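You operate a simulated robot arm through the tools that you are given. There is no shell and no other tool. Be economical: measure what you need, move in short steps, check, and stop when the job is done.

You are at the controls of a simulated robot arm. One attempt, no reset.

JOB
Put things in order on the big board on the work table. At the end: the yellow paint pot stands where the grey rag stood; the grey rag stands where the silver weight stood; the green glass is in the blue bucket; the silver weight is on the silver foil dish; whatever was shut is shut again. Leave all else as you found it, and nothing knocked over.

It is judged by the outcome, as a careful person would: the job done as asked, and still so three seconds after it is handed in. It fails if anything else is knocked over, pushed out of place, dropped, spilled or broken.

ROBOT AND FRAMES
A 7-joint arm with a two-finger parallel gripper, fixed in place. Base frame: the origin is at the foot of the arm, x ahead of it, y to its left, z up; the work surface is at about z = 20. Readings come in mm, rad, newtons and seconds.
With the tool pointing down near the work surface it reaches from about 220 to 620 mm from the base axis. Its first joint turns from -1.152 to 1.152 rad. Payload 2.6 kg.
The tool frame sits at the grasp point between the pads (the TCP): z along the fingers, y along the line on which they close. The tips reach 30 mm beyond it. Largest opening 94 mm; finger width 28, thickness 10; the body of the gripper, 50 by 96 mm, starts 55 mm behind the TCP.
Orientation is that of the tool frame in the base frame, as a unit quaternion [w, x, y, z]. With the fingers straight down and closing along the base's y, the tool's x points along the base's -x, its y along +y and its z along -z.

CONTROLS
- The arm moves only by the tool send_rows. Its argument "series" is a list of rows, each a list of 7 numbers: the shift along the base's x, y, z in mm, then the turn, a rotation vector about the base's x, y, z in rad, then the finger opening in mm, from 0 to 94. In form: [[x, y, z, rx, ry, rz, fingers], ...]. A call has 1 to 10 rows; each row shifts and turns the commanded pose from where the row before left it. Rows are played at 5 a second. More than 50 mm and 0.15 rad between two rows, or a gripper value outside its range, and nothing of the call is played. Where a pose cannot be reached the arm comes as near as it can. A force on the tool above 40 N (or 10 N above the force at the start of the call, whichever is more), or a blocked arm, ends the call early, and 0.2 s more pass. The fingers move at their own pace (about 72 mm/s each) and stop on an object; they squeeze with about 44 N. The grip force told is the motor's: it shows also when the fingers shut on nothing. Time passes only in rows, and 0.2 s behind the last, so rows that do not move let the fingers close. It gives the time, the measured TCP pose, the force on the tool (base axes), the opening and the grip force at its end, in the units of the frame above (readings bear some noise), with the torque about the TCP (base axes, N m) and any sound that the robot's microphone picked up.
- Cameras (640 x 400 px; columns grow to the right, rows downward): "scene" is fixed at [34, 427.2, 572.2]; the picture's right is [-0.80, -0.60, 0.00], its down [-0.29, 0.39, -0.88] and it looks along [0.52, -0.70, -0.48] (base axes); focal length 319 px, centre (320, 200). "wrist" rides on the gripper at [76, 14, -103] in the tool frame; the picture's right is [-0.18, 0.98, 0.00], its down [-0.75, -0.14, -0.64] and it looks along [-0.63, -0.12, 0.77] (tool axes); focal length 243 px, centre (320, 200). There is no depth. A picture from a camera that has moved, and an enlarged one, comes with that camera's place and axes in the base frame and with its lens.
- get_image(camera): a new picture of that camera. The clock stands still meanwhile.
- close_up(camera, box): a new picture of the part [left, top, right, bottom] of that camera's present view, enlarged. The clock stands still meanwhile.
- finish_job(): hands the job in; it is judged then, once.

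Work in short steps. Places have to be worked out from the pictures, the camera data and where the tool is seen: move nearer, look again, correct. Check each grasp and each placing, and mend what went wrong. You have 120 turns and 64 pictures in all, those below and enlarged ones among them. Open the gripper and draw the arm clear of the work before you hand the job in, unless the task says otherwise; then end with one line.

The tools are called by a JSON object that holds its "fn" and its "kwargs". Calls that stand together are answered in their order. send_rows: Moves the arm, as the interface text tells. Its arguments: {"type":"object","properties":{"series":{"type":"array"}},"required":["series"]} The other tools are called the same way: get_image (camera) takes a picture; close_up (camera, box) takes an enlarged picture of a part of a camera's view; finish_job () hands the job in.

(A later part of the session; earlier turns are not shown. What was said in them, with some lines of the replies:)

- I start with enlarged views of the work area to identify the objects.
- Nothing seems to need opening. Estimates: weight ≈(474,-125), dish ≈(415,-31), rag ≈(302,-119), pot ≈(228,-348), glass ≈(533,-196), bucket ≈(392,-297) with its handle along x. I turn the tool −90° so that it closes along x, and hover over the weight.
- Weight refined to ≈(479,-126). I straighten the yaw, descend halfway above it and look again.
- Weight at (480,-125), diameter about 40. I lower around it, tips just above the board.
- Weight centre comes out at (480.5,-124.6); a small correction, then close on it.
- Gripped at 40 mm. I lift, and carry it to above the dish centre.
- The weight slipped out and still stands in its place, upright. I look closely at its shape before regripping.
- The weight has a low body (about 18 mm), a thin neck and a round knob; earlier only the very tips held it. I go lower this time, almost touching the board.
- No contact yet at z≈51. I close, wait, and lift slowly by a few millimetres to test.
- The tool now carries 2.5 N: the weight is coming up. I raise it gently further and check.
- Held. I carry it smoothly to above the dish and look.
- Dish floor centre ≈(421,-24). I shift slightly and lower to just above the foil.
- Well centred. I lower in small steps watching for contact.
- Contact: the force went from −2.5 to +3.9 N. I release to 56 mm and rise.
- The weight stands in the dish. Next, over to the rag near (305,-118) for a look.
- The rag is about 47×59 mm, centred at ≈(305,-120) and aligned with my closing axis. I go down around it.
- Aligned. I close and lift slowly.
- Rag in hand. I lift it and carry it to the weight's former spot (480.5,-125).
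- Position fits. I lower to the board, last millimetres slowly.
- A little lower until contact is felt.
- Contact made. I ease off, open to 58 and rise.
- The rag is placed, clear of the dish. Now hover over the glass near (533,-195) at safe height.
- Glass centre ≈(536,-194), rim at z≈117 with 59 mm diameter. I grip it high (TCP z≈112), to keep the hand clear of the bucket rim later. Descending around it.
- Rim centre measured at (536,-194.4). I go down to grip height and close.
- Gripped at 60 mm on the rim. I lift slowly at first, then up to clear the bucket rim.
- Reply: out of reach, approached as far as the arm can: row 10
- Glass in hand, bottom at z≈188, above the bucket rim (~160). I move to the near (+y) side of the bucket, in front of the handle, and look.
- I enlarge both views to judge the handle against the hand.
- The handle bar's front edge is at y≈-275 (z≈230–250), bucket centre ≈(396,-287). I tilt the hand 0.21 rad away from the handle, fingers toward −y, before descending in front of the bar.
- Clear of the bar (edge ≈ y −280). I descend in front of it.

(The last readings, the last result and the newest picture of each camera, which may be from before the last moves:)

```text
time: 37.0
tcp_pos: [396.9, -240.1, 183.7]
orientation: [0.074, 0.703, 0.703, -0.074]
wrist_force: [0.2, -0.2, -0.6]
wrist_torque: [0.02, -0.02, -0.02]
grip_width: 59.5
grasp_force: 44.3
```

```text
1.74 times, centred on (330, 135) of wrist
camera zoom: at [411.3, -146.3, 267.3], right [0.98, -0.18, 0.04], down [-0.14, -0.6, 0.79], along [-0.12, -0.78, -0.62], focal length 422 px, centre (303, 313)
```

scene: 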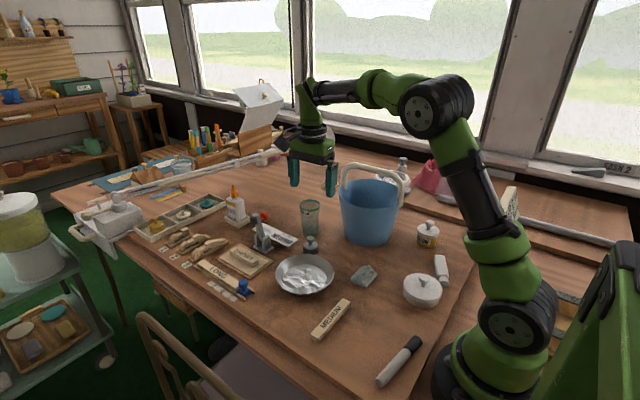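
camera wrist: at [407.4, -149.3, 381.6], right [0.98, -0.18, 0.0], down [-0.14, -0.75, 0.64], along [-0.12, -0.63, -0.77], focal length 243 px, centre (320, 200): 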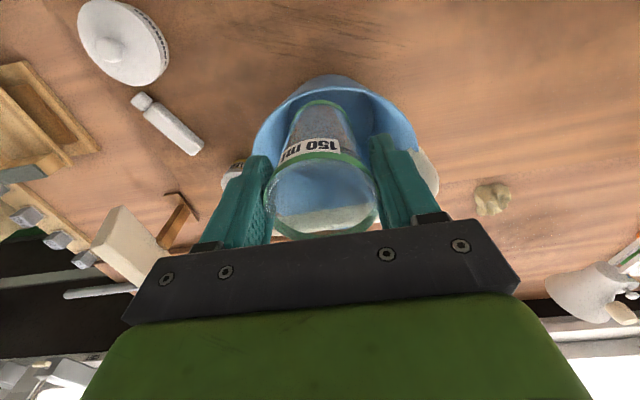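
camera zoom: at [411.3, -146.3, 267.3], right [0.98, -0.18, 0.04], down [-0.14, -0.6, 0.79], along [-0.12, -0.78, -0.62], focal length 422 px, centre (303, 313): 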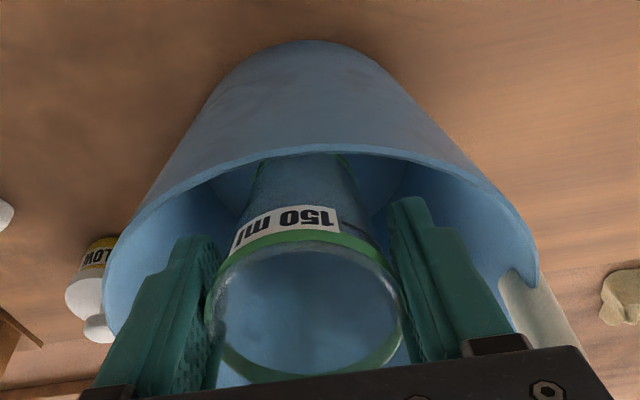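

Inside the rim cleanly. I continue down and toward y≈-252.

{"fn": "send_rows", "kwargs": {"series": [[1, -4, -12, 0, 0, 0, 0], [1, -4, -12, 0, 0, 0, 0], [0, -3, -12, 0, 0, 0, 0], [0, 0, -8, 0, 0, 0, 0]]}}

{"fn": "close_up", "kwargs": {"camera": "scene", "box": [310, 110, 430, 250]}}

{"fn": "get_image", "kwargs": {"camera": "wrist"}}

```text
time: 38.0
tcp_pos: [397.8, -254.0, 139.3]
orientation: [0.075, 0.702, 0.704, -0.074]
wrist_force: [-0.6, -1.1, -1.6]
wrist_torque: [0.06, 0.01, -0.01]
grip_width: 59.5
grasp_force: 43.4
```

```text
2.86 times, centred on (370, 180) of scene
camera zoom: at [34.0, 427.2, 572.2], right [-0.8, -0.6, 0.0], down [-0.29, 0.39, -0.88], along [0.52, -0.7, -0.48], focal length 912 px, centre (177, 257)
```

zoom: 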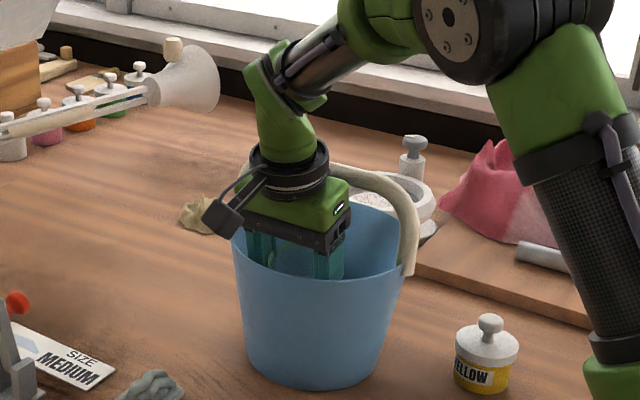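

```text
20 pictures are left
camera wrist: at [413.0, -159.7, 222.9], right [0.98, -0.18, 0.04], down [-0.14, -0.6, 0.79], along [-0.12, -0.78, -0.62], focal length 243 px, centre (320, 200)
```

wrist: 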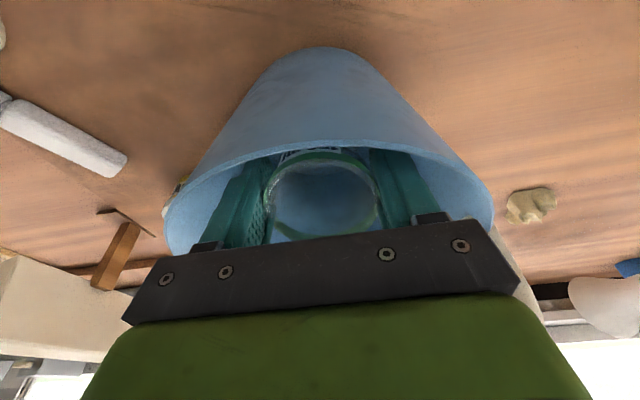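

Everything clear. I lower toward the floor in small steps, watching the force.

{"fn": "send_rows", "kwargs": {"series": [[0, 0, -5, 0, 0, 0, 0], [0, 0, -5, 0, 0, 0, 0], [0, 0, -3, 0, 0, 0, 0], [0, 0, -2, 0, 0, 0, 0]]}}

```text
time: 39.0
tcp_pos: [398.6, -254.6, 124.1]
orientation: [0.075, 0.702, 0.704, -0.074]
wrist_force: [0.2, 0.4, -1.4]
wrist_torque: [0.02, 0.01, 0.0]
grip_width: 59.5
grasp_force: 44.0
```

{"fn": "send_rows", "kwargs": {"series": [[0, 0, -2, 0, 0, 0, 0], [0, 0, -1.5, 0, 0, 0, 0]]}}

```text
time: 39.6
tcp_pos: [397.7, -254.0, 121.3]
orientation: [0.075, 0.702, 0.704, -0.075]
wrist_force: [0.9, 0.0, -0.5]
wrist_torque: [0.01, -0.01, 0.0]
grip_width: 59.6
grasp_force: 43.9
```

No contact yet; a little further.

{"fn": "send_rows", "kwargs": {"series": [[0, 0, -1.5, 0, 0, 0, 0], [0, 0, -1.5, 0, 0, 0, 0]]}}

```text
time: 40.2
tcp_pos: [398.5, -252.9, 118.2]
orientation: [0.074, 0.702, 0.704, -0.075]
wrist_force: [-0.3, -0.4, -0.7]
wrist_torque: [0.05, 0.01, 0.03]
grip_width: 59.5
grasp_force: 43.9
```

Still nothing; two more small steps.

{"fn": "send_rows", "kwargs": {"series": [[0, 0, -1.5, 0, 0, 0, 0], [0, 0, -1.5, 0, 0, 0, 0]]}}

{"fn": "close_up", "kwargs": {"camera": "scene", "box": [340, 140, 410, 200]}}

```text
time: 40.8
tcp_pos: [397.8, -253.2, 118.0]
orientation: [0.077, 0.703, 0.703, -0.073]
wrist_force: [-2.7, 2.7, 17.8]
wrist_torque: [0.17, 0.39, -0.02]
grip_width: 59.2
grasp_force: 43.6
```

```text
6.67 times, centred on (375, 170) of scene
camera zoom: at [33.9, 427.3, 572.1], right [-0.8, -0.6, 0.0], down [-0.29, 0.39, -0.88], along [0.52, -0.7, -0.48], focal length 2128 px, centre (-47, 400)
```

zoom: 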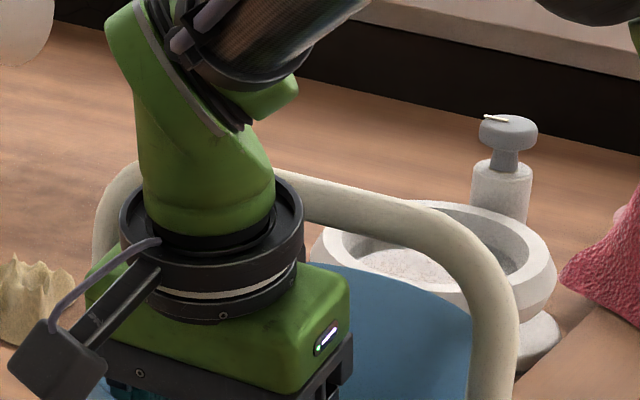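

The glass touches the bucket floor (17.8 N, torque consistent with its base). I unload slightly, then open gently.

{"fn": "send_rows", "kwargs": {"series": [[0, 0, 1, 0, 0, 0, 58], [0, 0, 0, 0, 0, 0, 62], [0, 0, 0, 0, 0, 0, 66], [0, 0, 0, 0, 0, 0, 71], [0, 0, 0, 0, 0, 0, 71], [0, 0, 3, 0, 0, 0, 71], [0, 2, 8, 0, 0, 0, 71], [0, 2, 12, 0, 0, 0, 71]]}}

{"fn": "get_image", "kwargs": {"camera": "wrist"}}

```text
time: 42.6
tcp_pos: [396.9, -249.3, 138.5]
orientation: [0.075, 0.702, 0.704, -0.074]
wrist_force: [0.8, 0.4, 0.9]
wrist_torque: [-0.01, 0.01, -0.03]
grip_width: 70.9
grasp_force: 0.1
```

```text
18 pictures are left
camera wrist: at [411.3, -154.9, 221.8], right [0.98, -0.18, 0.04], down [-0.14, -0.6, 0.79], along [-0.12, -0.78, -0.62], focal length 243 px, centre (320, 200)
```

wrist: 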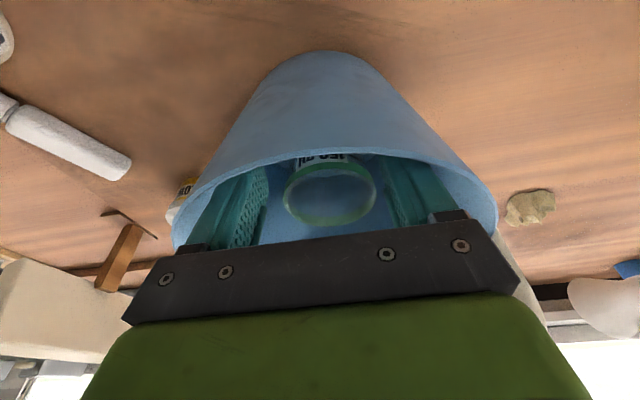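

The glass stands free inside. I retrace upward, drifting to +y as on the way in.

{"fn": "send_rows", "kwargs": {"series": [[0, 4, 15, 0, 0, 0, 71], [0, 5, 20, 0, 0, 0, 71], [0, 4, 25, 0, 0, 0, 71], [0, 5, 30, 0, 0, 0, 71], [0, 5, 35, 0, 0, 0, 71], [0, 5, 30, 0, 0, 0, 71], [0, 10, 0, 0.07, 0, 0, 71], [0, 10, 0, 0.07, 0, 0, 71], [0, 10, 0, 0.07, 0, 0, 71]]}}

{"fn": "get_image", "kwargs": {"camera": "scene"}}

```text
time: 44.6
tcp_pos: [398.4, -191.2, 294.3]
orientation: [0.0, 0.706, 0.708, 0.0]
wrist_force: [-0.8, 0.1, 0.6]
wrist_torque: [0.0, -0.01, 0.03]
grip_width: 70.9
grasp_force: 0.0
```

```text
17 pictures are left
```

scene: 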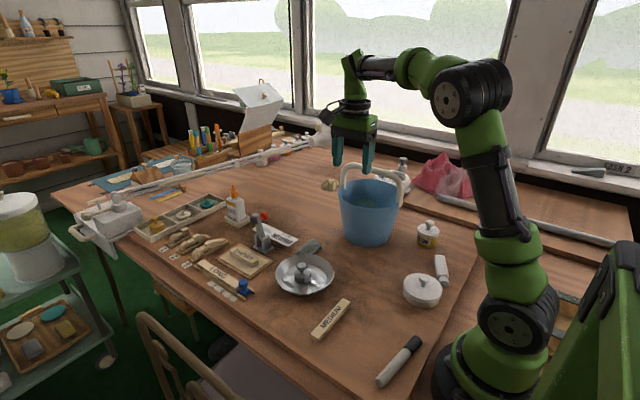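

The glass is in the bucket and everything else looks in place. Now over to the pot near (232,-348), keeping high past the handle.

{"fn": "send_rows", "kwargs": {"series": [[-32, -20, 0, 0, 0, 0, 90], [-34, -26, 0, 0, 0, 0, 90], [-34, -28, 0, 0, 0, 0, 90], [-34, -30, 0, 0, 0, 0, 90], [-30, -30, -10, 0, 0, 0, 90], [0, 0, -40, 0, 0, 0, 90], [0, 0, -40, 0, 0, 0, 90]]}}

{"fn": "get_image", "kwargs": {"camera": "wrist"}}

```text
time: 46.2
tcp_pos: [236.6, -324.9, 204.3]
orientation: [0.001, 0.707, 0.707, 0.0]
wrist_force: [-0.7, 0.5, -0.4]
wrist_torque: [0.01, 0.01, 0.02]
grip_width: 89.9
grasp_force: 0.1
```

```text
16 pictures are left
camera wrist: at [251.0, -250.3, 306.5], right [0.98, -0.18, 0.0], down [-0.14, -0.75, 0.64], along [-0.12, -0.63, -0.77], focal length 243 px, centre (320, 200)
```

wrist: 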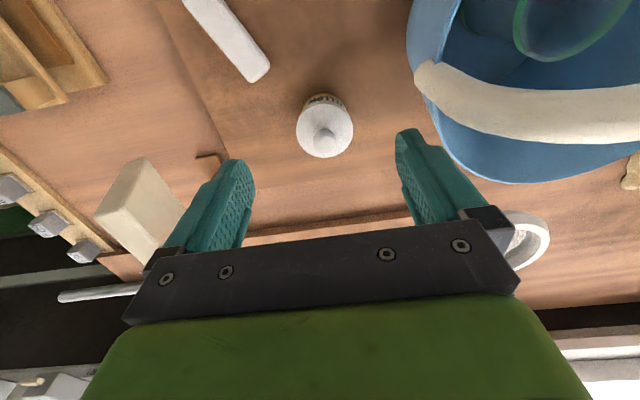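

Pot lid centre ≈(236,-353), 58 mm across. I shift over it, lower partway and recheck.

{"fn": "send_rows", "kwargs": {"series": [[0, -14, -20, 0, 0, 0, 84], [0, -14, -30, 0, 0, 0, 84], [0, 0, -30, 0, 0, 0, 84]]}}

{"fn": "get_image", "kwargs": {"camera": "wrist"}}

{"fn": "close_up", "kwargs": {"camera": "scene", "box": [380, 180, 480, 270]}}

```text
time: 47.0
tcp_pos: [235.2, -353.4, 125.0]
orientation: [0.002, 0.706, 0.708, 0.0]
wrist_force: [-0.6, 0.6, -0.3]
wrist_torque: [-0.01, 0.01, 0.03]
grip_width: 84.0
grasp_force: 0.0
```

```text
15 pictures are left
camera wrist: at [249.5, -278.6, 227.2], right [0.98, -0.18, 0.0], down [-0.14, -0.75, 0.64], along [-0.12, -0.63, -0.77], focal length 243 px, centre (320, 200)
```

wrist: 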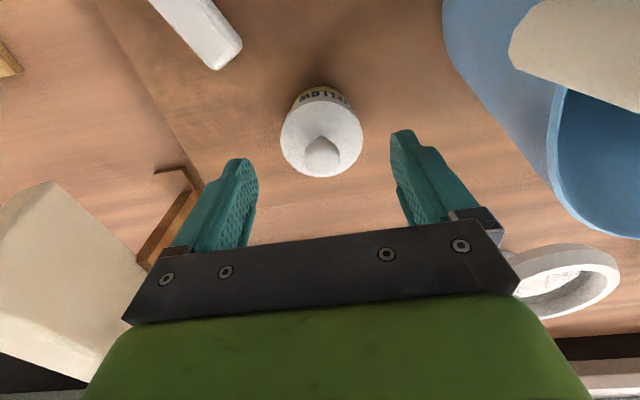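

```text
4.44 times, centred on (430, 225) of scene
camera zoom: at [34.0, 427.2, 572.2], right [-0.8, -0.6, 0.0], down [-0.29, 0.39, -0.88], along [0.52, -0.7, -0.48], focal length 1419 px, centre (-169, 89)
```

zoom: 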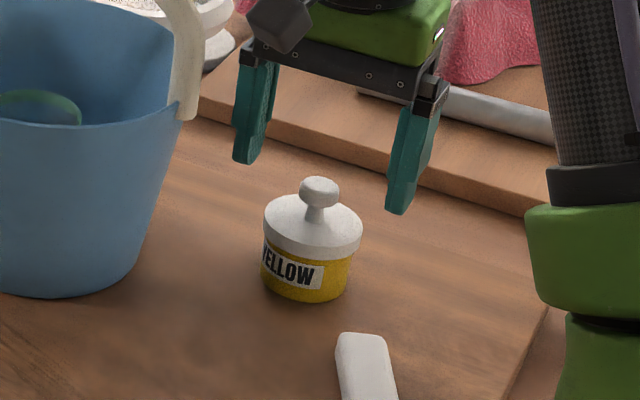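

Pot at (235.6,-355); the lid is a bit wider than the body. I lower around it and close gently, then test-lift by a few mm.

{"fn": "send_rows", "kwargs": {"series": [[0, -1, -25, 0, 0, 0, 84], [0, 0, -25, 0, 0, 0, 80], [0, 0, -18, 0, 0, 0, 76], [0, 0, -3, 0, 0, 0, 70], [0, 0, 0, 0, 0, 0, 66], [0, 0, 0, 0, 0, 0, 0], [0, 0, 0, 0, 0, 0, 0], [0, 0, 0, 0, 0, 0, 0]]}}

{"fn": "send_rows", "kwargs": {"series": [[0, 0, 2, 0, 0, 0, 0], [0, 0, 3, 0, 0, 0, 0], [0, 0, 3, 0, 0, 0, 0]]}}

{"fn": "close_up", "kwargs": {"camera": "scene", "box": [390, 190, 470, 260]}}

```text
time: 48.8
tcp_pos: [233.8, -354.9, 53.4]
orientation: [0.001, 0.707, 0.707, 0.0]
wrist_force: [0.3, 0.0, 0.4]
wrist_torque: [0.03, 0.03, -0.01]
grip_width: 57.4
grasp_force: 44.5
heard: snap
```

```text
time: 49.6
tcp_pos: [233.2, -354.2, 61.3]
orientation: [0.0, 0.707, 0.708, -0.001]
wrist_force: [0.1, 0.6, -0.2]
wrist_torque: [-0.02, -0.01, -0.04]
grip_width: 57.6
grasp_force: 44.0
```

```text
5.71 times, centred on (430, 225) of scene
camera zoom: at [34.0, 427.2, 572.2], right [-0.8, -0.6, 0.0], down [-0.29, 0.39, -0.88], along [0.52, -0.7, -0.48], focal length 1824 px, centre (-309, 57)
```

zoom: 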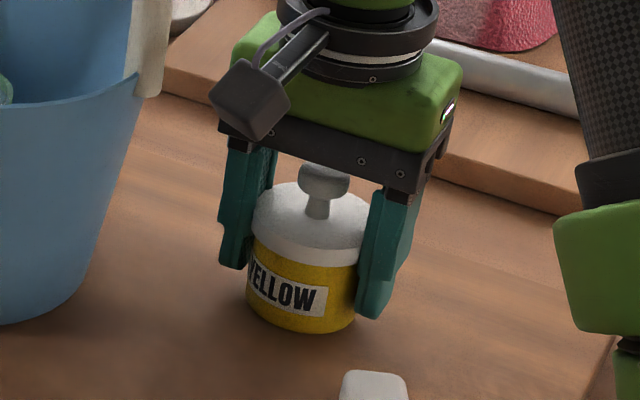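

A snap was heard, and the picture shows the lid lifted about 8 mm while the pot stayed on the board: the squeeze popped the lid. I set it back down where it was, gently, and feel whether it seats.

{"fn": "send_rows", "kwargs": {"series": [[0, 0, -3, 0, 0, 0, 0], [0, 0, -3, 0, 0, 0, 0], [0, 0, -2, 0, 0, 0, 0], [0, 0, 0, 0, 0, 0, 0]]}}

```text
time: 50.6
tcp_pos: [234.4, -355.6, 54.6]
orientation: [0.0, 0.706, 0.709, -0.001]
wrist_force: [-0.7, 0.4, -0.1]
wrist_torque: [-0.04, 0.0, -0.03]
grip_width: 57.2
grasp_force: 44.4
```

No load yet. I press down very slightly.

{"fn": "send_rows", "kwargs": {"series": [[0, 0, -1, 0, 0, 0, 0], [0, 0, -1, 0, 0, 0, 0]]}}

```text
time: 51.2
tcp_pos: [233.0, -356.5, 53.8]
orientation: [0.002, 0.707, 0.707, -0.001]
wrist_force: [-7.9, 0.0, 18.7]
wrist_torque: [0.24, -0.13, 0.05]
grip_width: 57.4
grasp_force: 43.9
heard: snap
```

It snapped shut while still in my grip. I test-lift a few millimetres to see whether the whole pot comes along now.

{"fn": "send_rows", "kwargs": {"series": [[0, 0, 1, 0, 0, 0, 0], [0, 0, 1, 0, 0, 0, 0], [0, 0, 1.5, 0, 0, 0, 0], [0, 0, 1.5, 0, 0, 0, 0]]}}

```text
time: 52.2
tcp_pos: [234.0, -354.8, 57.5]
orientation: [0.0, 0.707, 0.707, 0.0]
wrist_force: [0.4, -0.6, -1.5]
wrist_torque: [0.0, -0.02, 0.03]
grip_width: 57.2
grasp_force: 44.5
heard: snap
```

It popped open again on lifting, so the pot must be moved open and the lid put back after. I set the lid down, and regrip it higher by its rim so that I can lay it on the board.

{"fn": "send_rows", "kwargs": {"series": [[0, 0, -2, 0, 0, 0, 0], [0, 0, -1.5, 0, 0, 0, 0], [0, 0, 0, 0, 0, 0, 62], [0, 0, 0, 0, 0, 0, 72], [0, 0, 10, 0, 0, 0, 72], [0, 0, 19, 0, 0, 0, 72], [0, 0, 0, 0, 0, 0, 62]]}}

{"fn": "close_up", "kwargs": {"camera": "scene", "box": [390, 190, 470, 260]}}

```text
time: 53.8
tcp_pos: [233.9, -355.7, 82.0]
orientation: [0.0, 0.707, 0.708, 0.0]
wrist_force: [-0.2, -0.9, 0.5]
wrist_torque: [0.0, -0.01, 0.01]
grip_width: 62.0
grasp_force: 0.1
heard: snap
```

```text
5.71 times, centred on (430, 225) of scene
camera zoom: at [34.0, 427.2, 572.2], right [-0.8, -0.6, 0.0], down [-0.29, 0.39, -0.88], along [0.52, -0.7, -0.48], focal length 1824 px, centre (-309, 57)
```

zoom: 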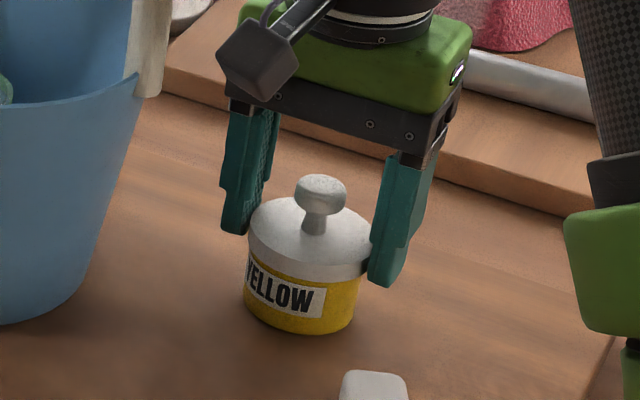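

It snapped shut again on release; good, it re-latches easily. I now grip the lid rim with the fingertips and lift it.

{"fn": "send_rows", "kwargs": {"series": [[0, 0, 0, 0, 0, 0, 0], [0, 0, 0, 0, 0, 0, 0], [0, 0, 0, 0, 0, 0, 0], [0, 0, 2, 0, 0, 0, 0], [0, 0, 3, 0, 0, 0, 0], [0, 0, 4, 0, 0, 0, 0], [0, 0, 6, 0, 0, 0, 0]]}}

{"fn": "close_up", "kwargs": {"camera": "scene", "box": [390, 190, 470, 260]}}

```text
time: 55.4
tcp_pos: [234.8, -354.1, 95.7]
orientation: [0.0, 0.706, 0.708, 0.0]
wrist_force: [-0.1, -0.2, -0.1]
wrist_torque: [-0.03, -0.01, -0.05]
grip_width: 56.3
grasp_force: 43.7
heard: snap
```

```text
5.71 times, centred on (430, 225) of scene
camera zoom: at [34.0, 427.2, 572.2], right [-0.8, -0.6, 0.0], down [-0.29, 0.39, -0.88], along [0.52, -0.7, -0.48], focal length 1824 px, centre (-309, 57)
```

zoom: 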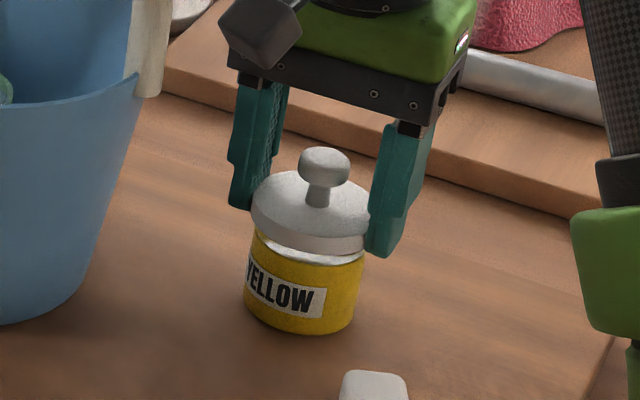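

The lid is off and held. I carry it up and over to the free spot (255,-220).

{"fn": "send_rows", "kwargs": {"series": [[0, 0, 15, 0, 0, 0, 0], [0, 8, 15, 0, 0, 0, 0], [4, 22, 0, 0, 0, 0, 0], [5, 30, 0, 0, 0, 0, 0], [5, 30, 0, 0, 0, 0, 0], [4, 25, 0, 0, 0, 0, 0], [3, 14, 0, 0, 0, 0, 0], [0, 6, -10, 0, 0, 0, 0], [0, 0, -25, 0, 0, 0, 0], [0, 0, -20, 0, 0, 0, 0]]}}

{"fn": "get_image", "kwargs": {"camera": "wrist"}}

```text
time: 57.6
tcp_pos: [254.1, -219.9, 70.5]
orientation: [0.001, 0.707, 0.708, 0.0]
wrist_force: [-0.7, 0.0, 0.3]
wrist_torque: [-0.02, -0.02, 0.02]
grip_width: 56.3
grasp_force: 44.2
```

```text
10 pictures are left
camera wrist: at [270.4, -144.8, 173.2], right [0.98, -0.18, 0.0], down [-0.14, -0.75, 0.64], along [-0.12, -0.63, -0.77], focal length 243 px, centre (320, 200)
```

wrist: 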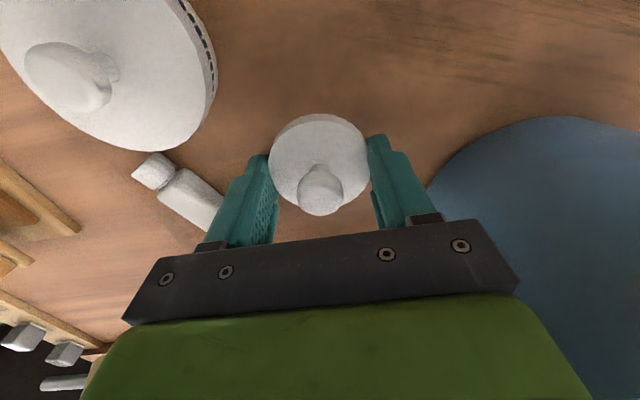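

Free space all round. I lower the lid to the board.

{"fn": "send_rows", "kwargs": {"series": [[0, 0, -10, 0, 0, 0, 0], [0, 0, -4, 0, 0, 0, 0], [0, 0, -2, 0, 0, 0, 0], [0, 0, -1, 0, 0, 0, 0]]}}

```text
time: 58.6
tcp_pos: [255.1, -219.5, 54.5]
orientation: [0.001, 0.707, 0.707, 0.0]
wrist_force: [0.5, 0.3, -0.2]
wrist_torque: [0.03, 0.01, 0.01]
grip_width: 56.2
grasp_force: 43.9
```

{"fn": "send_rows", "kwargs": {"series": [[0, 0, -1, 0, 0, 0, 0], [0, 0, -1, 0, 0, 0, 0], [0, 0, -1, 0, 0, 0, 0]]}}

```text
time: 59.4
tcp_pos: [253.7, -220.5, 51.3]
orientation: [0.001, 0.707, 0.708, 0.0]
wrist_force: [-0.3, 0.5, -0.9]
wrist_torque: [0.0, 0.01, -0.02]
grip_width: 56.3
grasp_force: 44.3
```

Still no contact; one more millimetre at a time.

{"fn": "send_rows", "kwargs": {"series": [[0, 0, -1, 0, 0, 0, 0]]}}

```text
time: 59.8
tcp_pos: [254.2, -219.0, 51.3]
orientation: [0.0, 0.707, 0.707, -0.001]
wrist_force: [0.3, 0.2, 0.4]
wrist_torque: [0.01, 0.01, 0.01]
grip_width: 56.2
grasp_force: 44.1
```

{"fn": "send_rows", "kwargs": {"series": [[0, 0, -1, 0, 0, 0, 0]]}}

```text
time: 60.2
tcp_pos: [253.6, -219.4, 49.8]
orientation: [0.0, 0.706, 0.708, 0.001]
wrist_force: [-2.7, 1.6, 8.4]
wrist_torque: [0.18, 0.34, 0.04]
grip_width: 56.6
grasp_force: 44.2
```

Contact. I release the lid and rise, then return exactly over the open pot (−21, −135).

{"fn": "send_rows", "kwargs": {"series": [[0, 0, 0.5, 0, 0, 0, 58], [0, 0, 0, 0, 0, 0, 66], [0, 0, 0, 0, 0, 0, 74], [0, 0, 15, 0, 0, 0, 74], [0, 0, 40, 0, 0, 0, 74], [-3, -15, 19.5, 0, 0, 0, 74], [-6, -40, 0, 0, 0, 0, 74], [-6, -40, 0, 0, 0, 0, 74], [-6, -40, 0, 0, 0, 0, 74]]}}

{"fn": "get_image", "kwargs": {"camera": "wrist"}}

```text
time: 62.2
tcp_pos: [232.0, -357.6, 126.4]
orientation: [0.001, 0.707, 0.707, 0.001]
wrist_force: [-0.5, -0.1, -0.7]
wrist_torque: [-0.02, -0.01, -0.02]
grip_width: 73.8
grasp_force: 0.0
```

```text
9 pictures are left
camera wrist: at [247.2, -282.1, 227.3], right [0.98, -0.18, 0.0], down [-0.14, -0.75, 0.64], along [-0.12, -0.63, -0.77], focal length 243 px, centre (320, 200)
```

wrist: 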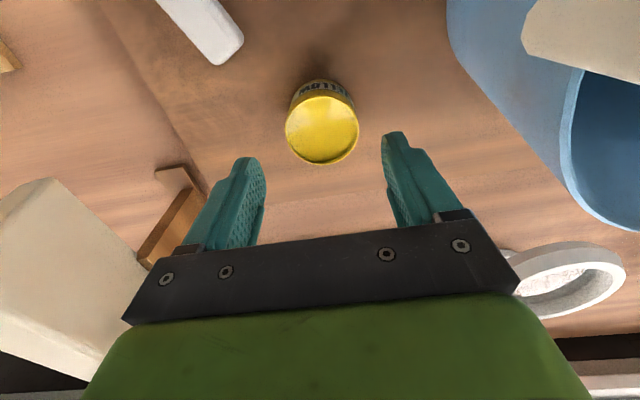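

The open pot is full of yellow paint, centred under the tool. I lower and grip its body, then lift only a little and slowly.

{"fn": "send_rows", "kwargs": {"series": [[0, 0, -30, 0, 0, 0, 74], [0, 0, -30, 0, 0, 0, 74], [0, 0, -10, 0, 0, 0, 70], [0, 0, -2, 0, 0, 0, 62], [0, 0, 0, 0, 0, 0, 0], [0, 0, 0, 0, 0, 0, 0], [0, 0, 0, 0, 0, 0, 0], [0, 0, 2, 0, 0, 0, 0], [0, 0, 3, 0, 0, 0, 0], [0, 0, 3, 0, 0, 0, 0]]}}

{"fn": "close_up", "kwargs": {"camera": "scene", "box": [380, 190, 480, 280]}}

```text
time: 64.4
tcp_pos: [233.9, -355.6, 61.0]
orientation: [0.0, 0.706, 0.708, -0.001]
wrist_force: [0.7, 0.0, -2.2]
wrist_torque: [0.01, -0.01, 0.01]
grip_width: 52.6
grasp_force: 44.5
```

```text
4.44 times, centred on (430, 235) of scene
camera zoom: at [34.0, 427.2, 572.2], right [-0.8, -0.6, 0.0], down [-0.29, 0.39, -0.88], along [0.52, -0.7, -0.48], focal length 1419 px, centre (-169, 44)
```

zoom: 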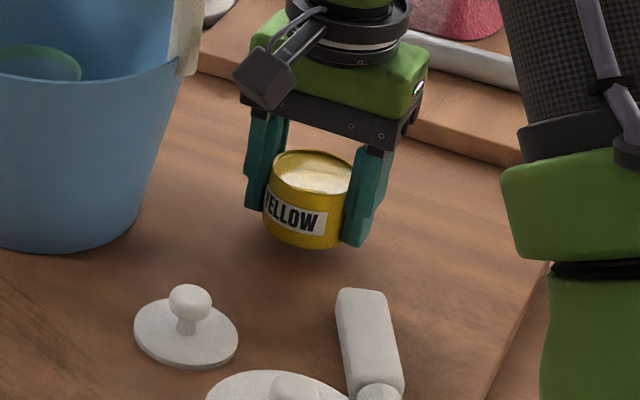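

Pot held level by its body (2.2 N). I lift it smoothly to clear the lid on the board.

{"fn": "send_rows", "kwargs": {"series": [[0, 0, 3, 0, 0, 0, 0], [0, 0, 6, 0, 0, 0, 0], [0, 0, 9, 0, 0, 0, 0], [0, 0, 12, 0, 0, 0, 0], [0, 0, 12, 0, 0, 0, 0], [0, 0, 9, 0, 0, 0, 0], [0, 0, 6, 0, 0, 0, 0], [0, 0, 3, 0, 0, 0, 0]]}}

{"fn": "send_rows", "kwargs": {"series": [[0, 4, 0, 0, 0, 0, 0], [0, 9, 0, 0, 0, 0, 0], [0, 14, 0, 0, 0, 0, 0], [0, 18, 0, 0, 0, 0, 0], [0, 20, 0, 0, 0, 0, 0], [0, 20, 0, 0, 0, 0, 0], [0, 20, 0, 0, 0, 0, 0], [0, 20, 0, 0, 0, 0, 0], [2, 18, 0, 0, 0, 0, 0], [5, 15, 0, 0, 0, 0, 0]]}}

{"fn": "send_rows", "kwargs": {"series": [[8, 14, 0, 0, 0, 0, 0], [10, 14, 0, 0, 0, 0, 0], [11, 13, 0, 0, 0, 0, 0], [11, 12, 0, 0, 0, 0, 0], [10, 11, 0, 0, 0, 0, 0], [7.5, 8, 0, 0, 0, 0, 0], [4, 4, 0, 0, 0, 0, 0], [2, 2, 0, 0, 0, 0, 0], [0, 0, 0, 0, 0, 0, 0]]}}

{"fn": "get_image", "kwargs": {"camera": "wrist"}}

```text
time: 66.2
tcp_pos: [233.4, -355.1, 121.5]
orientation: [0.0, 0.706, 0.708, -0.001]
wrist_force: [0.6, 0.0, -1.6]
wrist_torque: [-0.01, -0.01, -0.01]
grip_width: 52.9
grasp_force: 44.4
```

```text
time: 68.4
tcp_pos: [241.2, -196.5, 121.0]
orientation: [0.001, 0.707, 0.707, 0.0]
wrist_force: [0.1, 0.2, -2.4]
wrist_torque: [0.01, -0.02, -0.01]
grip_width: 52.5
grasp_force: 44.5
```

```text
time: 70.4
tcp_pos: [304.6, -117.9, 120.6]
orientation: [0.0, 0.706, 0.708, -0.001]
wrist_force: [-0.2, 0.2, -2.3]
wrist_torque: [0.02, 0.05, 0.02]
grip_width: 52.6
grasp_force: 43.6
```

```text
7 pictures are left
camera wrist: at [319.6, -43.6, 222.6], right [0.98, -0.18, 0.0], down [-0.14, -0.75, 0.64], along [-0.12, -0.63, -0.77], focal length 243 px, centre (320, 200)
```

wrist: 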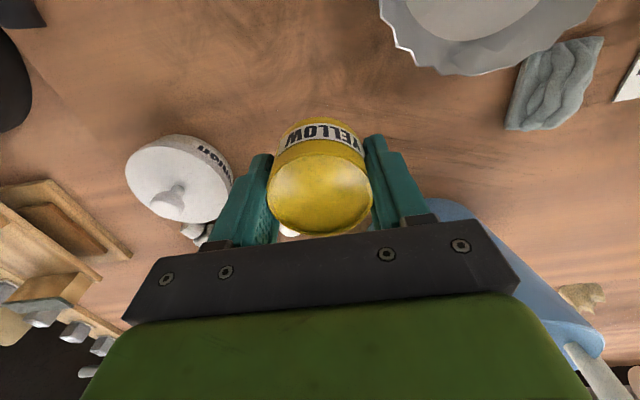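

Over the rag's former place. I lower slowly.

{"fn": "send_rows", "kwargs": {"series": [[0, 0, -4, 0, 0, 0, 0], [0, 0, -9, 0, 0, 0, 0], [0, 0, -13, 0, 0, 0, 0], [0, 0, -14, 0, 0, 0, 0], [0, 0, -12, 0, 0, 0, 0], [0, 0, -8, 0, 0, 0, 0], [0, 0, -4, 0, 0, 0, 0], [0, 0, -2, 0, 0, 0, 0], [0, 0, -1, 0, 0, 0, 0]]}}

```text
time: 72.4
tcp_pos: [304.5, -120.4, 54.0]
orientation: [0.001, 0.707, 0.708, -0.001]
wrist_force: [-0.1, -1.3, -1.9]
wrist_torque: [-0.04, -0.03, 0.0]
grip_width: 52.4
grasp_force: 44.4
```

{"fn": "send_rows", "kwargs": {"series": [[0, 0, -1, 0, 0, 0, 0], [0, 0, -0.7, 0, 0, 0, 0]]}}

```text
time: 73.0
tcp_pos: [303.9, -118.0, 50.9]
orientation: [0.001, 0.707, 0.707, 0.0]
wrist_force: [-4.1, -3.6, 12.2]
wrist_torque: [0.15, 0.31, 0.08]
grip_width: 52.5
grasp_force: 44.1
```

Contact. I release, rise, and go back over the lid (−49.5, −101).

{"fn": "send_rows", "kwargs": {"series": [[0, 0, 0.5, 0, 0, 0, 55], [0, 0, 0, 0, 0, 0, 64], [0, 0, 0, 0, 0, 0, 74], [0, 0, 5, 0, 0, 0, 74], [0, 0, 25, 0, 0, 0, 74], [0, 0, 42.2, 0, 0, 0, 74], [-9.5, -21, 0, 0, 0, 0, 74], [-20, -40, 0, 0, 0, 0, 74], [-20, -40, 0, 0, 0, 0, 74]]}}

{"fn": "get_image", "kwargs": {"camera": "wrist"}}

```text
time: 75.0
tcp_pos: [253.9, -220.5, 124.1]
orientation: [0.002, 0.707, 0.707, 0.0]
wrist_force: [0.5, -0.5, -0.6]
wrist_torque: [0.05, -0.01, 0.05]
grip_width: 74.0
grasp_force: 0.1
```

```text
6 pictures are left
camera wrist: at [269.2, -146.4, 225.5], right [0.98, -0.18, 0.0], down [-0.14, -0.75, 0.64], along [-0.12, -0.63, -0.77], focal length 243 px, centre (320, 200)
```

wrist: 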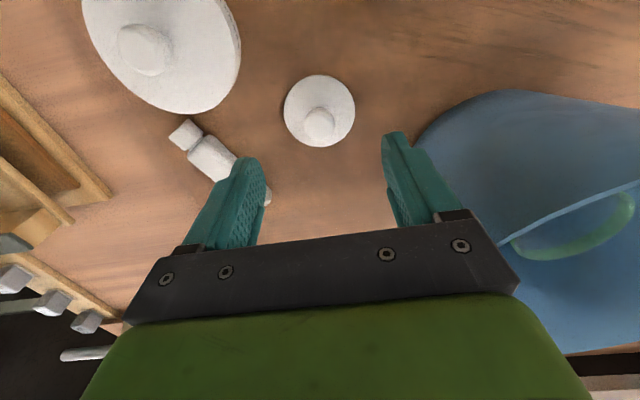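

The lid lies as left. I lower, grip it at its rim and lift slowly.

{"fn": "send_rows", "kwargs": {"series": [[0, 0, -30, 0, 0, 0, 74], [0, 0, -30, 0, 0, 0, 74], [0, 0, -12, 0, 0, 0, 70], [0, 0, -2.5, 0, 0, 0, 64], [0, 0, 0, 0, 0, 0, 0], [0, 0, 0, 0, 0, 0, 0], [0, 0, 0, 0, 0, 0, 0], [0, 0, 3, 0, 0, 0, 0], [0, 0, 6, 0, 0, 0, 0], [0, 0, 12, 0, 0, 0, 0]]}}

```text
time: 76.2
tcp_pos: [254.4, -220.4, 50.1]
orientation: [0.0, 0.708, 0.706, 0.0]
wrist_force: [-1.4, 0.3, 3.3]
wrist_torque: [0.03, 0.18, 0.01]
grip_width: 56.6
grasp_force: 41.7
stopped in row 5: the force on the tool passed its limit at 113 N (the readings are from after the stop); the commanded pose is now the measured one
```

The tips grazed the board while closing, but the lid is gripped (56.6 mm). I lift gently and look.

{"fn": "send_rows", "kwargs": {"series": [[0, 0, 1, 0, 0, 0, 0], [0, 0, 0, 0, 0, 0, 0], [0, 0, 3, 0, 0, 0, 0], [0, 0, 6, 0, 0, 0, 0], [0, 0, 12, 0, 0, 0, 0]]}}

{"fn": "get_image", "kwargs": {"camera": "wrist"}}

```text
time: 77.4
tcp_pos: [252.9, -222.0, 71.8]
orientation: [0.001, 0.708, 0.706, 0.0]
wrist_force: [0.0, 0.8, 0.2]
wrist_torque: [-0.02, -0.04, -0.01]
grip_width: 56.1
grasp_force: 44.3
```

```text
5 pictures are left
camera wrist: at [267.9, -146.9, 174.1], right [0.98, -0.19, 0.0], down [-0.14, -0.75, 0.64], along [-0.12, -0.63, -0.77], focal length 243 px, centre (320, 200)
```

wrist: 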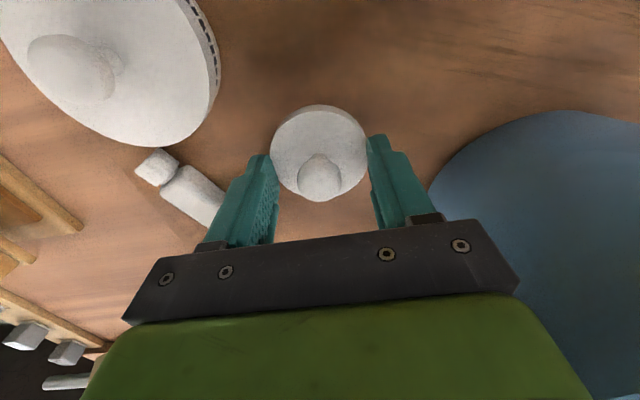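

The lid looks slightly tilted in the pads compared to before. I set it back flat on the board and release it to regrip a touch higher.

{"fn": "send_rows", "kwargs": {"series": [[0, 0, -12, 0, 0, 0, 0], [0, 0, -5, 0, 0, 0, 0], [0, 0, -2.5, 0, 0, 0, 0]]}}

```text
time: 78.2
tcp_pos: [254.1, -222.1, 52.1]
orientation: [0.001, 0.708, 0.706, 0.0]
wrist_force: [0.0, -0.3, -0.2]
wrist_torque: [0.04, 0.03, 0.02]
grip_width: 56.3
grasp_force: 43.9
```

{"fn": "send_rows", "kwargs": {"series": [[0, 0, -0.7, 0, 0, 0, 58], [0, 0, 0, 0, 0, 0, 66], [0, 0, 2, 0, 0, 0, 72], [0, 0, 0, 0, 0, 0, 72]]}}

{"fn": "close_up", "kwargs": {"camera": "wrist", "box": [230, 80, 410, 230]}}

```text
time: 79.2
tcp_pos: [253.1, -221.0, 53.0]
orientation: [0.0, 0.708, 0.706, -0.001]
wrist_force: [-0.5, 0.8, 0.0]
wrist_torque: [0.0, 0.0, 0.01]
grip_width: 72.2
grasp_force: 0.0
```

```text
2.67 times, centred on (320, 155) of wrist
camera zoom: at [267.8, -146.9, 155.1], right [0.98, -0.19, 0.0], down [-0.14, -0.75, 0.64], along [-0.12, -0.63, -0.77], focal length 647 px, centre (320, 320)
```

zoom: 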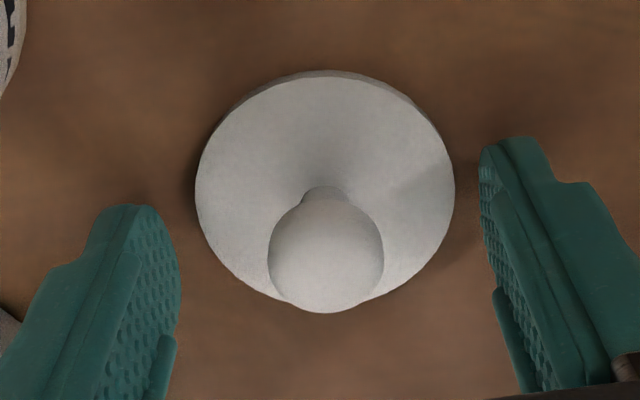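

The lid is flat again. I shift +1.5 mm in y to restore the old alignment, grip and lift.

{"fn": "send_rows", "kwargs": {"series": [[0.5, 1.5, 0, 0, 0, 0, 64], [0, 0, 0, 0, 0, 0, 0], [0, 0, 0, 0, 0, 0, 0], [0, 0, 0, 0, 0, 0, 0], [0, 0, 2, 0, 0, 0, 0], [0, 0, 4, 0, 0, 0, 0], [0, 0, 8, 0, 0, 0, 0], [0, 0, 14, 0, 0, 0, 0], [0, 0, 20, 0, 0, 0, 0], [0, 0, 20, 0, 0, 0, 0]]}}

{"fn": "send_rows", "kwargs": {"series": [[3, 8, 12, 0, 0, 0, 0], [8, 16, 0, 0, 0, 0, 0], [10, 20, 0, 0, 0, 0, 0], [10, 20, 0, 0, 0, 0, 0], [9, 18, 0, 0, 0, 0, 0], [6.5, 12, 0, 0, 0, 0, 0], [3, 7, 0, 0, 0, 0, 0], [0, 0, 0, 0, 0, 0, 0]]}}

{"fn": "close_up", "kwargs": {"camera": "scene", "box": [320, 210, 420, 300]}}

```text
time: 81.4
tcp_pos: [254.5, -219.8, 120.9]
orientation: [0.001, 0.708, 0.706, 0.0]
wrist_force: [-0.4, -0.4, -0.5]
wrist_torque: [0.03, 0.01, 0.0]
grip_width: 20.3
grasp_force: 44.3
```

```text
time: 83.2
tcp_pos: [303.9, -118.6, 133.3]
orientation: [0.001, 0.708, 0.707, 0.0]
wrist_force: [-0.1, -0.1, 0.2]
wrist_torque: [0.0, 0.0, -0.03]
grip_width: 20.6
grasp_force: 44.1
```

```text
4.44 times, centred on (370, 255) of scene
camera zoom: at [34.0, 427.2, 572.2], right [-0.8, -0.6, 0.0], down [-0.29, 0.39, -0.88], along [0.52, -0.7, -0.48], focal length 1419 px, centre (98, -44)
```

zoom: 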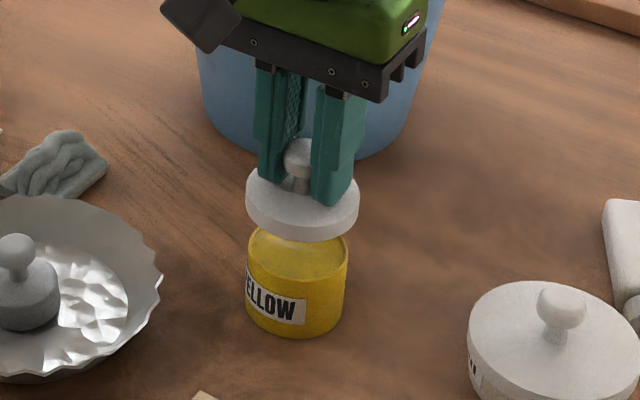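

The fingertips slid up the rim and now hold the lid by its knob, level and above the pot. That grip is fine for seating it. I lower to just above the pot rim and look.

{"fn": "send_rows", "kwargs": {"series": [[0, 0, -8, 0, 0, 0, 0], [0, 0, -10, 0, 0, 0, 0], [0, 0, -5, 0, 0, 0, 0], [0, 0, -2, 0, 0, 0, 0]]}}

{"fn": "close_up", "kwargs": {"camera": "scene", "box": [335, 225, 405, 295]}}

```text
time: 84.2
tcp_pos: [305.4, -118.6, 109.6]
orientation: [0.001, 0.707, 0.707, -0.001]
wrist_force: [-0.4, -0.4, 0.1]
wrist_torque: [0.0, -0.02, -0.01]
grip_width: 20.8
grasp_force: 44.1
```

```text
5.71 times, centred on (370, 260) of scene
camera zoom: at [34.0, 427.2, 572.2], right [-0.8, -0.6, 0.0], down [-0.29, 0.39, -0.88], along [0.52, -0.7, -0.48], focal length 1824 px, centre (34, -143)
```

zoom: 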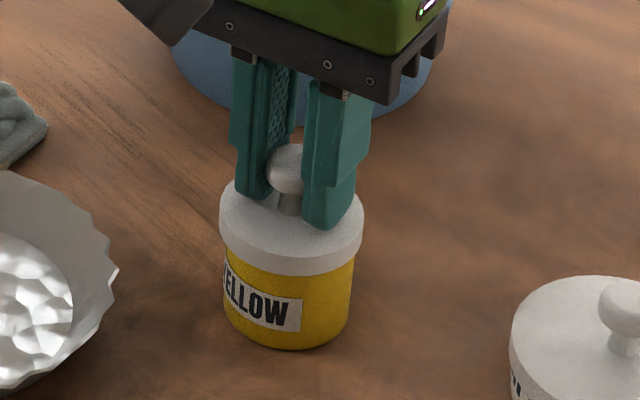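

The lid is nicely concentric over the pot. I lower it until it seats or snaps.

{"fn": "send_rows", "kwargs": {"series": [[0, 0, -3, 0, 0, 0, 0], [0, 0, -2, 0, 0, 0, 0], [0, 0, -2, 0, 0, 0, 0]]}}

```text
time: 85.0
tcp_pos: [304.0, -117.2, 102.8]
orientation: [0.001, 0.707, 0.707, -0.002]
wrist_force: [-0.4, 0.5, 0.0]
wrist_torque: [0.02, 0.0, 0.03]
grip_width: 20.4
grasp_force: 44.1
```

{"fn": "send_rows", "kwargs": {"series": [[0, 0, -1.5, 0, 0, 0, 0], [0, 0, -1.5, 0, 0, 0, 0]]}}

```text
time: 85.6
tcp_pos: [303.0, -118.2, 98.9]
orientation: [0.0, 0.708, 0.707, 0.0]
wrist_force: [-0.1, 0.5, 0.1]
wrist_torque: [0.02, -0.01, 0.03]
grip_width: 20.6
grasp_force: 43.7
```

{"fn": "send_rows", "kwargs": {"series": [[0, 0, -1.5, 0, 0, 0, 0], [0, 0, -1, 0, 0, 0, 0]]}}

```text
time: 86.2
tcp_pos: [303.5, -121.0, 98.4]
orientation: [0.005, 0.709, 0.706, 0.001]
wrist_force: [-2.0, -2.2, 22.9]
wrist_torque: [0.35, 0.3, 0.1]
grip_width: 20.5
grasp_force: 44.0
heard: snap
```

Snap: the lid is shut. I open (straight, without pulling) and rise clear.

{"fn": "send_rows", "kwargs": {"series": [[0, 0, 0.5, 0, 0, 0, 26], [0, 0, 0, 0, 0, 0, 40], [0, 0, 0, 0, 0, 0, 44], [0, 0, 4, 0, 0, 0, 44], [0, 0, 20, 0, 0, 0, 44], [0, 0, 40, 0, 0, 0, 44], [0, 0, 45, 0, 0, 0, 44], [0, 0, 45, 0, 0, 0, 60], [0, 0, 45, 0, 0, 0, 60]]}}

{"fn": "close_up", "kwargs": {"camera": "scene", "box": [240, 160, 460, 310]}}

```text
time: 88.2
tcp_pos: [304.2, -117.2, 298.1]
orientation: [0.002, 0.708, 0.706, 0.0]
wrist_force: [-0.2, -0.3, 0.5]
wrist_torque: [-0.03, 0.01, 0.02]
grip_width: 59.9
grasp_force: 0.0
```

```text
2.67 times, centred on (350, 235) of scene
camera zoom: at [34.0, 427.2, 572.2], right [-0.8, -0.6, 0.0], down [-0.29, 0.39, -0.88], along [0.52, -0.7, -0.48], focal length 851 px, centre (240, 107)
```

zoom: 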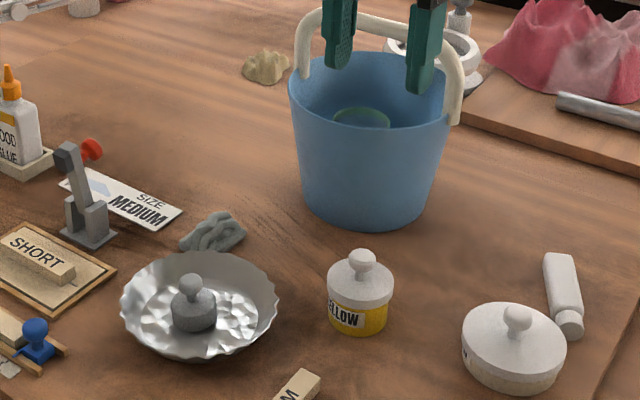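

The pot stands shut on the rag's old place, the rag where the weight was, the weight is in the dish, the glass stands in the bucket, and the arm is clear with the gripper open. I hand it in.

{"fn": "finish_job", "kwargs": {}}

```text
The job is handed in.
```

The job is handed in. The yellow pot stands shut where the rag was, the rag is where the weight was, the weight is on the foil dish and the green glass is in the blue bucket. The pot's lid popped off when I first gripped it, so I moved the pot open and then snapped the lid back on; I saw no spill.
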